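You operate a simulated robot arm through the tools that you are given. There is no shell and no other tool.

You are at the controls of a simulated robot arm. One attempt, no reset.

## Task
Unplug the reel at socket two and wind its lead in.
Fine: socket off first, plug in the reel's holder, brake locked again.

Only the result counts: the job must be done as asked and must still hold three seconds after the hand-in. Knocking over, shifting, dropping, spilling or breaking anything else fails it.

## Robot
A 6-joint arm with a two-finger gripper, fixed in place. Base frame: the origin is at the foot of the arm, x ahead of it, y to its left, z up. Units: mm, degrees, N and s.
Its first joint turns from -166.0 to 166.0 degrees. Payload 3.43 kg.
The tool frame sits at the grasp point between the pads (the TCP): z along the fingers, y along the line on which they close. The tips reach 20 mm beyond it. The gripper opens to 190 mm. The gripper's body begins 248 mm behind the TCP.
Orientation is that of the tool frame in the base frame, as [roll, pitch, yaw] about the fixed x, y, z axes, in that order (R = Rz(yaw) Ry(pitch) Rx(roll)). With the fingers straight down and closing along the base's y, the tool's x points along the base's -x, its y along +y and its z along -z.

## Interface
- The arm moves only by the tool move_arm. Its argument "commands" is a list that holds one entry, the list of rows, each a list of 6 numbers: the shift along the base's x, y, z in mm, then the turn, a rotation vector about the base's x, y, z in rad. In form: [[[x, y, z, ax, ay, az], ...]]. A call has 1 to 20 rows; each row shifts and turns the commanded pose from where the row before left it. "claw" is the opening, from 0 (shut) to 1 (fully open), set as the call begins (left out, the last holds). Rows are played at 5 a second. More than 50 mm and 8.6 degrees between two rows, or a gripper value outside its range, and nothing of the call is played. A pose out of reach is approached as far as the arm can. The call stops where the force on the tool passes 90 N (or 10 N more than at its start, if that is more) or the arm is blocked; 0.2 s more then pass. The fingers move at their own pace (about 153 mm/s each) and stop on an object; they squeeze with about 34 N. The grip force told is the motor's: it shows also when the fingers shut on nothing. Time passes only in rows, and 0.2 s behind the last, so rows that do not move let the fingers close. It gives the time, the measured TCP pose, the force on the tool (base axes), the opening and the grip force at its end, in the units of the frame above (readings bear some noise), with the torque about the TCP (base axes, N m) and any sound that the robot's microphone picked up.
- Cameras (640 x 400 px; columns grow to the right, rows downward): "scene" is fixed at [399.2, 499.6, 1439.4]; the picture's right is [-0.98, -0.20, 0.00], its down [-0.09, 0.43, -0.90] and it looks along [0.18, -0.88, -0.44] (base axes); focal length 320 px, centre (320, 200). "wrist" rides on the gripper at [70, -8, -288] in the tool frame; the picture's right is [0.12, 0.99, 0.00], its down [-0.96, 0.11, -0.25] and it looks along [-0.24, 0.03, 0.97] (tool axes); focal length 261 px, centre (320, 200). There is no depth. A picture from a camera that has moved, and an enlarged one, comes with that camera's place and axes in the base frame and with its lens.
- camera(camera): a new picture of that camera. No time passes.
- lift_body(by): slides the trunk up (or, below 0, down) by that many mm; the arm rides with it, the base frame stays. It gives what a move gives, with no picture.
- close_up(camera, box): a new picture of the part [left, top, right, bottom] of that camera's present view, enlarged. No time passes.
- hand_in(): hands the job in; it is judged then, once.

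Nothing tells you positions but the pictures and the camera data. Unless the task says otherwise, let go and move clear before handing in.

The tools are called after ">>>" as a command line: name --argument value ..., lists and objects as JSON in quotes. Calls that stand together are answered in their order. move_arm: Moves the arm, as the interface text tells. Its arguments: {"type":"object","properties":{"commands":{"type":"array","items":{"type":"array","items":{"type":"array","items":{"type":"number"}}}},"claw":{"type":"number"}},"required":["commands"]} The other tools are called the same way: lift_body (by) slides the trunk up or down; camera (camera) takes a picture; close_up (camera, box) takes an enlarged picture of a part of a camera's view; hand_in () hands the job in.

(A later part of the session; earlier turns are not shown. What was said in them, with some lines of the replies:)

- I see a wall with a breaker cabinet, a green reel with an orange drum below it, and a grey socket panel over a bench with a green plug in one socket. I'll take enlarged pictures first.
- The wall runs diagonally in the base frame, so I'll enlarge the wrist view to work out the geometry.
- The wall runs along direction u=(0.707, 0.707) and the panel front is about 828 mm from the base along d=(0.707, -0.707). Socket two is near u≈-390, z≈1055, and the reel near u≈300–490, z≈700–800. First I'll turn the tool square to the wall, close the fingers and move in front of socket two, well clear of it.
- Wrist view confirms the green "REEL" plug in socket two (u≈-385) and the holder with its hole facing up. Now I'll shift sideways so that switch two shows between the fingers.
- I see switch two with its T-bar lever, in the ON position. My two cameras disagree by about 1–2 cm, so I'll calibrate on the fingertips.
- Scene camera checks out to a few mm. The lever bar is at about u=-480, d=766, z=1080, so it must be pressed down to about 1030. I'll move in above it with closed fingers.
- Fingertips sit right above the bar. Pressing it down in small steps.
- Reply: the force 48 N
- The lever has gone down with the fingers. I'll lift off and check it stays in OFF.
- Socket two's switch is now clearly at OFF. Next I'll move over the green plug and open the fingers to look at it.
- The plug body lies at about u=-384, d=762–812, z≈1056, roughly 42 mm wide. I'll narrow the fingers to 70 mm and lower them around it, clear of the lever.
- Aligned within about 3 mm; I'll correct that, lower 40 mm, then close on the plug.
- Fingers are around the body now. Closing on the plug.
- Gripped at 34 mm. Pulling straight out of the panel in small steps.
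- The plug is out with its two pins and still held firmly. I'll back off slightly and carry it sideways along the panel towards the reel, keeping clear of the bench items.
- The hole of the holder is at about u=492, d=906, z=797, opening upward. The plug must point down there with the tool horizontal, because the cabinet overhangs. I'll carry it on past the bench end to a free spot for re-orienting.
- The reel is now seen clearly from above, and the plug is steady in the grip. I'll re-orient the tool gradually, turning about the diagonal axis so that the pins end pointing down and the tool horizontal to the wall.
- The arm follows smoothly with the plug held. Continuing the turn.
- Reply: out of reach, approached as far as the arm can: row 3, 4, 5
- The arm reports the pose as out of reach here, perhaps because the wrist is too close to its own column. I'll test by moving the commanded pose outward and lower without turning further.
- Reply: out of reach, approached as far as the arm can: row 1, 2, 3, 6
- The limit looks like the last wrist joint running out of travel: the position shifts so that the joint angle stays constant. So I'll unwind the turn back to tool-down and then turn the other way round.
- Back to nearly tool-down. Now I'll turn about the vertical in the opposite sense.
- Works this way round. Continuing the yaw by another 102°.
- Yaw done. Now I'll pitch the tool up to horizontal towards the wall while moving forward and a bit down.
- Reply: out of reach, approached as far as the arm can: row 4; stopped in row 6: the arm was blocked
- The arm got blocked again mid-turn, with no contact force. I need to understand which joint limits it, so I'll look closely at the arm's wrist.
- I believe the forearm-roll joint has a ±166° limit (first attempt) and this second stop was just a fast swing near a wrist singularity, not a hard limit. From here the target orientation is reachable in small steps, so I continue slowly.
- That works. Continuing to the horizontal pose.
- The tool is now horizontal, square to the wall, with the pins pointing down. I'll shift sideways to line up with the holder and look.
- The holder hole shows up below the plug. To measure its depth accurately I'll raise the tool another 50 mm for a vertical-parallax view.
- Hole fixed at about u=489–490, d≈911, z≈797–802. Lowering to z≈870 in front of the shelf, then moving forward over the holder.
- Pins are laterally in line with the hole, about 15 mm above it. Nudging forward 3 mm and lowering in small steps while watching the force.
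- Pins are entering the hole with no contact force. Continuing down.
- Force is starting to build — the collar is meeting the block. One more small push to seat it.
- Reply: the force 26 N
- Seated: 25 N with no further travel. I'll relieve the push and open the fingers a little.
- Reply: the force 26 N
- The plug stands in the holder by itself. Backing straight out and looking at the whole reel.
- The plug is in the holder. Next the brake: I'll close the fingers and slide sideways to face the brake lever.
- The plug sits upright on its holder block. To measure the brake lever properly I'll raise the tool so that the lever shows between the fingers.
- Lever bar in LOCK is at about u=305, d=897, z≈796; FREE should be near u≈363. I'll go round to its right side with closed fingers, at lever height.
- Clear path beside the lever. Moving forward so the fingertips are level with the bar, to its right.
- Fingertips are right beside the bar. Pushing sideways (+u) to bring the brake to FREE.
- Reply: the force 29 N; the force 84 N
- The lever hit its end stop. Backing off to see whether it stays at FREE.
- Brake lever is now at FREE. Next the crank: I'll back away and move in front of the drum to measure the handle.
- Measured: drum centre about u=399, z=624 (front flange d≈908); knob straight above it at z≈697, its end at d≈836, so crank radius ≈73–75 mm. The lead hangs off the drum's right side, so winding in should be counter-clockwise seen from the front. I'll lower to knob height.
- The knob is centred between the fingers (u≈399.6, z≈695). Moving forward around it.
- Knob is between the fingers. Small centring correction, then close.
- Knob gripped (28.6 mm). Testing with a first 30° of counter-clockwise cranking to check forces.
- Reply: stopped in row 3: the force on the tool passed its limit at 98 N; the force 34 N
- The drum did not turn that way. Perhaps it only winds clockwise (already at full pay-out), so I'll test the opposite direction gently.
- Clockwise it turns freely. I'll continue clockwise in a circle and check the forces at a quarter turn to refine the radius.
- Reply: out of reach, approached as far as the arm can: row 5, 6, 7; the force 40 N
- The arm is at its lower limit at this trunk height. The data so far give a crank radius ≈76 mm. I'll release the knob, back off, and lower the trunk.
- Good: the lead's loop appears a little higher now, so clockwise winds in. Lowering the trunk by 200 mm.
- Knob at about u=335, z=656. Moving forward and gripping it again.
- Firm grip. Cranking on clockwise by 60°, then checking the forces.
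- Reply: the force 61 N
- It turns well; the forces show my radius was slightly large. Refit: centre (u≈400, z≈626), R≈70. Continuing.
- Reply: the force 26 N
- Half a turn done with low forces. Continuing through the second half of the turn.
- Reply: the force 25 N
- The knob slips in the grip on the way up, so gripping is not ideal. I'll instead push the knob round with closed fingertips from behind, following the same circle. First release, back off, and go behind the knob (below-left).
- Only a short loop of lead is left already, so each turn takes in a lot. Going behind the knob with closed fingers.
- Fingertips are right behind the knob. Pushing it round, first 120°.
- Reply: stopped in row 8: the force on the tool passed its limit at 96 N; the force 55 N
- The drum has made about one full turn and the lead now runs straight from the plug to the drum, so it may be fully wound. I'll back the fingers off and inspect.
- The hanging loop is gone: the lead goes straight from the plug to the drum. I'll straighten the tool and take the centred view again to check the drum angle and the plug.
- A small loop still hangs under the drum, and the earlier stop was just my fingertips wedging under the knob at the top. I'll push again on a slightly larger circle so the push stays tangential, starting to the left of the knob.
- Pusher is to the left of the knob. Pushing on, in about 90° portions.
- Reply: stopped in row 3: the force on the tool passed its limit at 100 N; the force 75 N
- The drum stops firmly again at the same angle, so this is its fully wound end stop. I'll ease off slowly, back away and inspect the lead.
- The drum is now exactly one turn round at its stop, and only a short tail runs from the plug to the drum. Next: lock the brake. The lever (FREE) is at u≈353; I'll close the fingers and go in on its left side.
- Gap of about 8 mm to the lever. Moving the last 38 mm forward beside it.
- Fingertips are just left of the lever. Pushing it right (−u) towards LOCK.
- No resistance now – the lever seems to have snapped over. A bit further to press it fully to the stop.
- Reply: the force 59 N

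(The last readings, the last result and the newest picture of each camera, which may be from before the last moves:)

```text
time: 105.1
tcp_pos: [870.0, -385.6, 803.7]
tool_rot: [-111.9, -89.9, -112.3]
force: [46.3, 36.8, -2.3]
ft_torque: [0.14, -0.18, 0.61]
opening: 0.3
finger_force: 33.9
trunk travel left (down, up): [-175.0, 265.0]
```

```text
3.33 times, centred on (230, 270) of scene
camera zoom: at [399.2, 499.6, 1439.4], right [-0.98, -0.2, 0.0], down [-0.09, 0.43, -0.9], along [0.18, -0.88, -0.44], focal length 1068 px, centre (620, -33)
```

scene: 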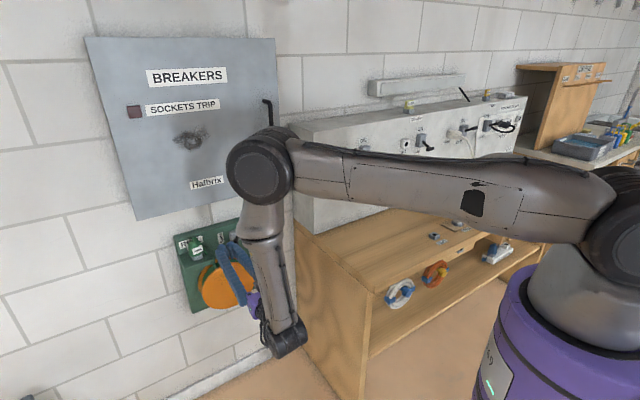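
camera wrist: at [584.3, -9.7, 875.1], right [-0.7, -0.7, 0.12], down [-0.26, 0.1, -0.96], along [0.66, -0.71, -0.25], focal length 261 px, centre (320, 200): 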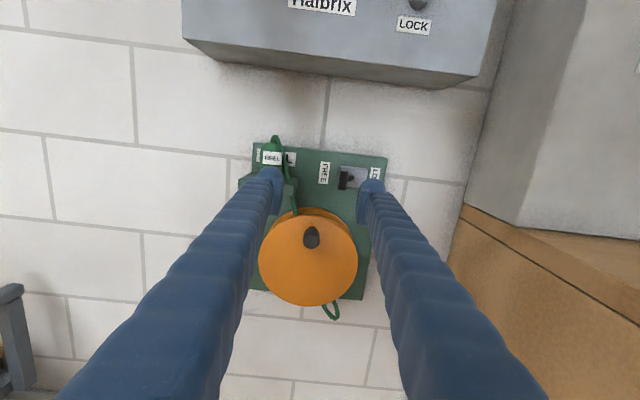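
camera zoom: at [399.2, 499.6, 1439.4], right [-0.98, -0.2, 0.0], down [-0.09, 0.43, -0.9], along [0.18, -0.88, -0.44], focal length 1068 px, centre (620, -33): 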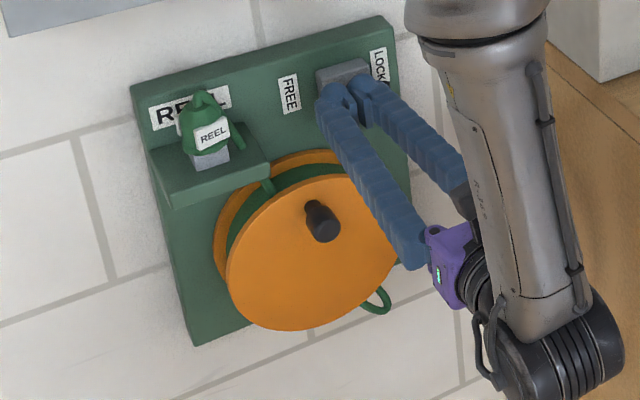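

It is against the LOCK stop. Backing off and retreating to inspect everything.

>>> move_arm --commands '[[[6, 6, 0, 0, 0, 0], [8, 8, 0, 0, 0, 0], [8, 8, 0, 0, 0, 0], [-20, 20, 0, 0, 0, 0], [-28, 28, 0, 0, 0, 0], [-28, 28, 0, 0, 0, 0], [-28, 28, 0, 0, 0, 0], [-28, 28, 0, 0, 0, 0], [0, 0, 0, 0, 0, 0]]]'

>>> camera --camera "wrist"

>>> close_up --camera "scene" --box '[170, 210, 290, 330]'

>>> camera --camera "scene"

```text
time: 107.1
tcp_pos: [753.0, -239.5, 805.7]
tool_rot: [-142.4, -89.8, -82.8]
force: [0.1, -0.4, -0.5]
ft_torque: [0.02, 0.03, -0.03]
opening: 0.0
finger_force: 33.8
trunk travel left (down, up): [-175.0, 265.0]
```

```text
taken
camera wrist: at [556.0, -30.4, 877.2], right [-0.7, -0.7, 0.12], down [-0.26, 0.1, -0.96], along [0.66, -0.71, -0.25], focal length 261 px, centre (320, 200)
```

wrist: 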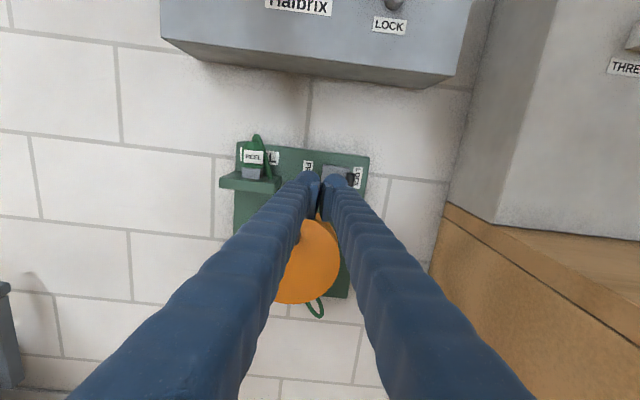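

```text
3.33 times, centred on (230, 270) of scene
camera zoom: at [399.2, 499.6, 1439.4], right [-0.98, -0.2, 0.0], down [-0.09, 0.43, -0.9], along [0.18, -0.88, -0.44], focal length 1068 px, centre (620, -33)
```

zoom: 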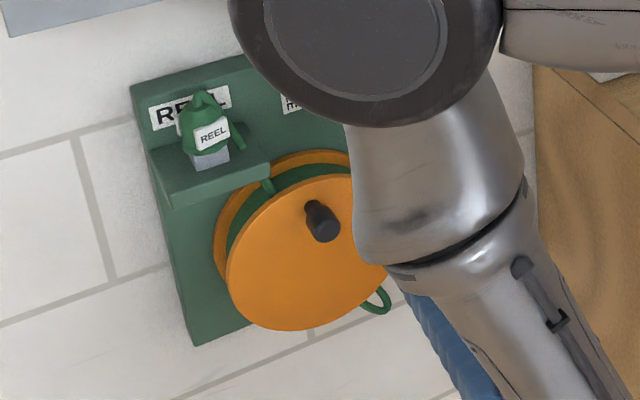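

```text
taken
```

scene: 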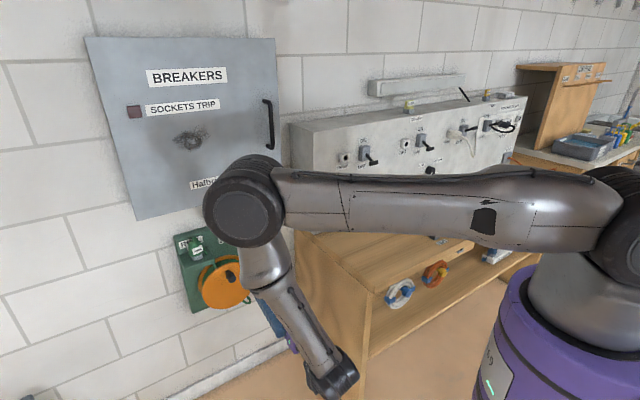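

>>> move_arm --commands '[[[-10, 10, 30, 0, 0, 0], [-20, -20, 30, 0, 0, 0], [-25, -25, 30, 0, 0, 0], [-25, -25, 20, 0, 0, 0], [-25, -25, 0, 0, 0, 0], [0, 0, 0, 0, 0, 0]]]'

>>> camera --camera "scene"

>>> close_up --camera "scene" --box '[160, 205, 290, 335]'

>>> camera --camera "wrist"

```text
time: 108.5
tcp_pos: [660.6, -314.1, 915.4]
tool_rot: [-175.9, -89.2, -50.0]
force: [-0.8, -0.1, -0.1]
ft_torque: [0.0, -0.01, 0.0]
opening: 0.0
finger_force: 34.1
out of reach, approached as far as the arm can: row 5
trunk travel left (down, up): [-175.0, 265.0]
```

```text
taken
```

scene: 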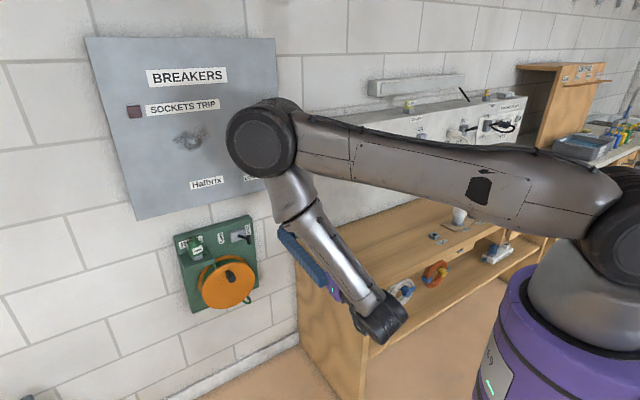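

```text
3.08 times, centred on (225, 270) of scene
camera zoom: at [399.2, 499.6, 1439.4], right [-0.98, -0.2, 0.0], down [-0.09, 0.43, -0.9], along [0.18, -0.88, -0.44], focal length 986 px, centre (612, -15)
```

zoom: 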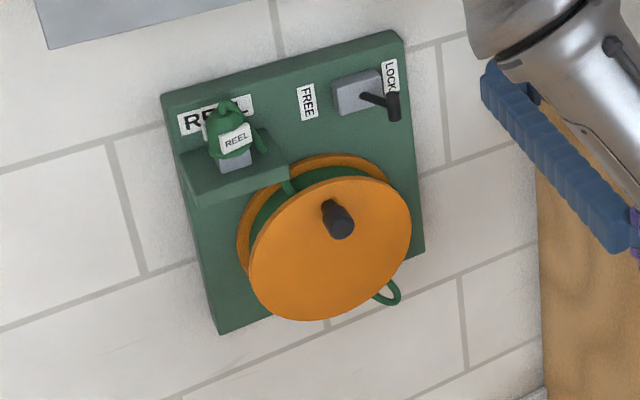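

```text
taken
camera wrist: at [467.2, -101.7, 990.7], right [-0.71, -0.69, 0.12], down [-0.26, 0.11, -0.96], along [0.65, -0.71, -0.26], focal length 261 px, centre (320, 200)
```

wrist: 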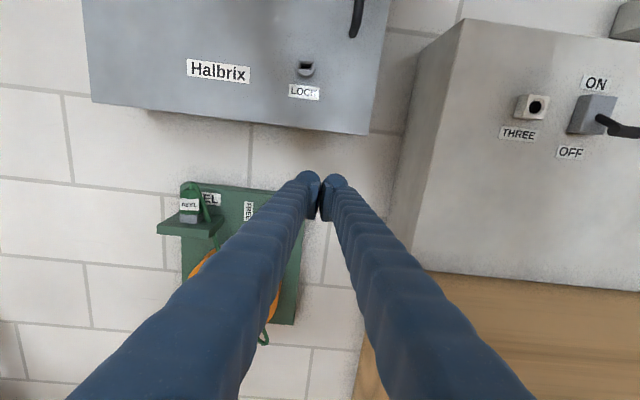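

>>> close_up --camera "scene" --box '[175, 220, 225, 270]'

>>> close_up --camera "wrist" --box '[150, 160, 280, 260]'

>>> close_up --camera "scene" --box '[230, 215, 270, 255]'

>>> close_up --camera "scene" --box '[80, 30, 300, 220]'

```text
8.00 times, centred on (200, 245) of scene
camera zoom: at [399.2, 499.6, 1439.4], right [-0.98, -0.2, 0.0], down [-0.09, 0.43, -0.9], along [0.18, -0.88, -0.44], focal length 2563 px, centre (1280, -160)
```

zoom: 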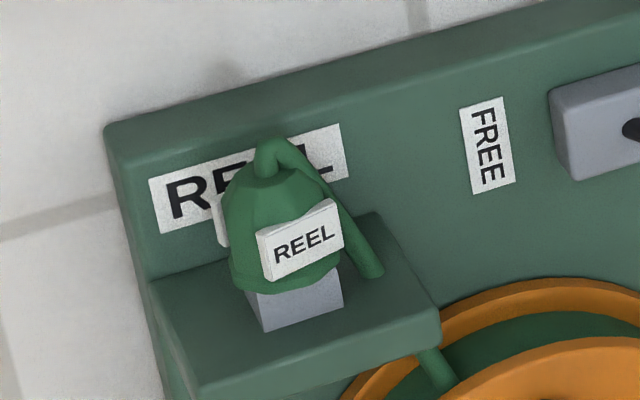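

```text
4.00 times, centred on (215, 210) of wrist
camera zoom: at [467.2, -101.7, 990.7], right [-0.71, -0.69, 0.12], down [-0.26, 0.11, -0.96], along [0.65, -0.71, -0.26], focal length 1043 px, centre (740, 160)
```

zoom: 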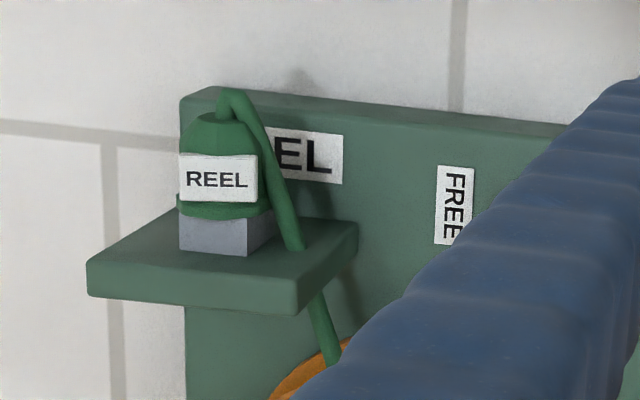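

```text
10.00 times, centred on (250, 235) of scene
camera zoom: at [399.2, 499.6, 1439.4], right [-0.98, -0.2, 0.0], down [-0.09, 0.43, -0.9], along [0.18, -0.88, -0.44], focal length 3203 px, centre (1020, -150)
```

zoom: 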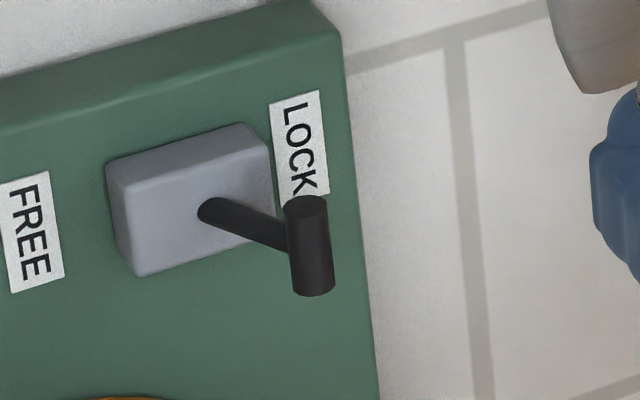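

```text
2.11 times, centred on (190, 125) of scene
camera zoom: at [399.2, 499.6, 1439.4], right [-0.98, -0.2, 0.0], down [-0.09, 0.43, -0.9], along [0.18, -0.88, -0.44], focal length 674 px, centre (594, 358)
```

zoom: 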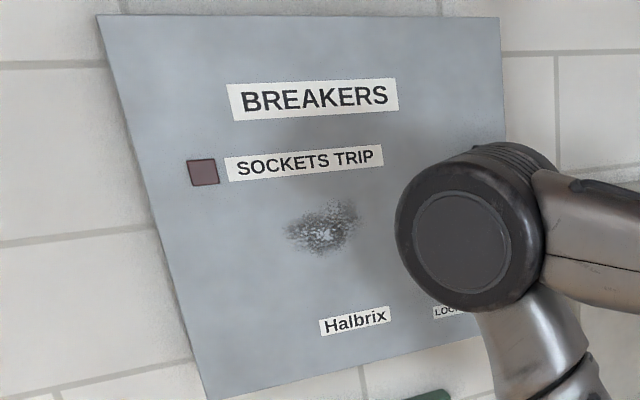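

Everything looks right: socket two is off, the plug is seated in the holder, the lead is wound in and the brake lever is at LOCK. I'll move a little clearer, wait a few seconds and check once more.

>>> move_arm --commands '[[[10, 10, 0, 0, 0, 0], [-10, 10, -20, 0, 0, 0], [-10, 10, -30, 0, 0, 0], [0, 0, -40, 0, 0, 0], [0, 0, -40, 0, 0, 0], [0, 0, 0, 0, 0, 0], [0, 0, 0, 0, 0, 0], [0, 0, 0, 0, 0, 0], [0, 0, 0, 0, 0, 0], [0, 0, 0, 0, 0, 0], [0, 0, 0, 0, 0, 0], [0, 0, 0, 0, 0, 0], [0, 0, 0, 0, 0, 0], [0, 0, 0, 0, 0, 0], [0, 0, 0, 0, 0, 0]]]'

>>> camera --camera "scene"

>>> close_up --camera "scene" --box '[160, 205, 290, 335]'

>>> close_up --camera "scene" --box '[320, 90, 540, 230]'

```text
time: 111.7
tcp_pos: [653.4, -282.8, 785.3]
tool_rot: [-170.1, -89.7, -55.2]
force: [-0.3, -0.8, 0.2]
ft_torque: [0.01, 0.03, 0.0]
opening: 0.0
finger_force: 34.0
trunk travel left (down, up): [-175.0, 265.0]
```

```text
taken
```

scene: 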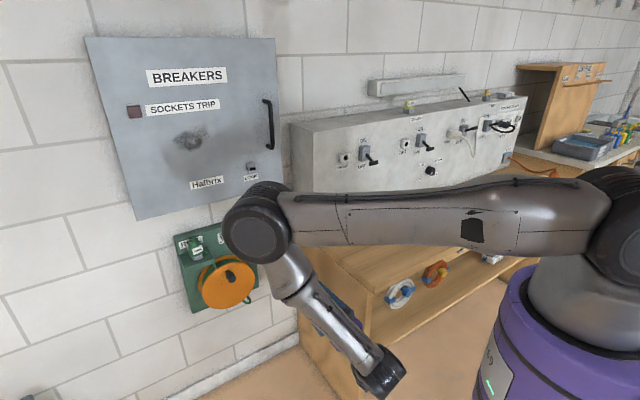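

```text
3.08 times, centred on (225, 270) of scene
camera zoom: at [399.2, 499.6, 1439.4], right [-0.98, -0.2, 0.0], down [-0.09, 0.43, -0.9], along [0.18, -0.88, -0.44], focal length 986 px, centre (612, -15)
```

zoom: 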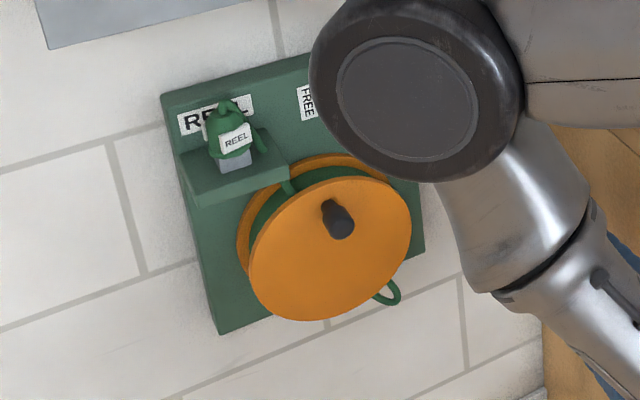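

```text
2.86 times, centred on (430, 160) of scene
camera zoom: at [399.2, 499.6, 1439.4], right [-0.98, -0.2, 0.0], down [-0.09, 0.43, -0.9], along [0.18, -0.88, -0.44], focal length 915 px, centre (6, 314)
```

zoom: 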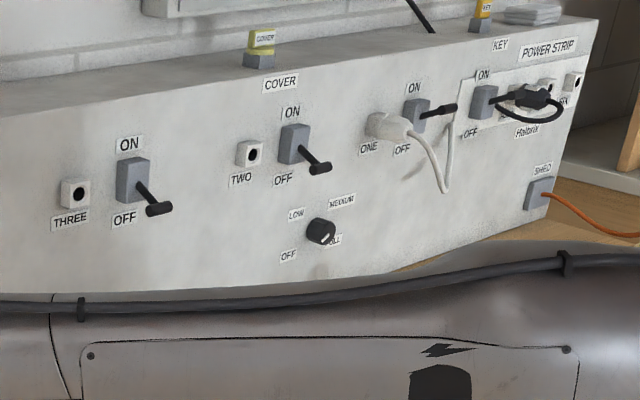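

Final check: socket two is empty with its switch OFF, and the other switches are unchanged. The plug stands in the holder, the lead is wound onto the drum, the brake is at LOCK and the arm is clear. Handing in.

>>> hand_in

```text
The job is handed in.
```

I unplugged the reel from socket two, wound its lead in and handed the job in. The hand-in gave no verdict, so what follows is what I saw in the last pictures.

- **Socket two:** I switched it off before pulling the plug. It is now empty with its switch at OFF, and the other switches look unchanged.
- **Plug:** It stands seated in the reel's holder. It turned about 15° on its own axis while I held it. The hole is round, so it went in all the same.
- **Lead:** I cranked the drum clockwise one full turn, to a firm stop that I took as fully wound. A small loop still hangs below the drum.
- **Brake:** I moved the lever to FREE for winding and pushed it back to the LOCK stop afterwards.

The arm let go and is clear of the reel. I saw nothing else knocked or moved, though the arm hid part of the bench in the last picture. The trunk is 200 mm lower than at the start.
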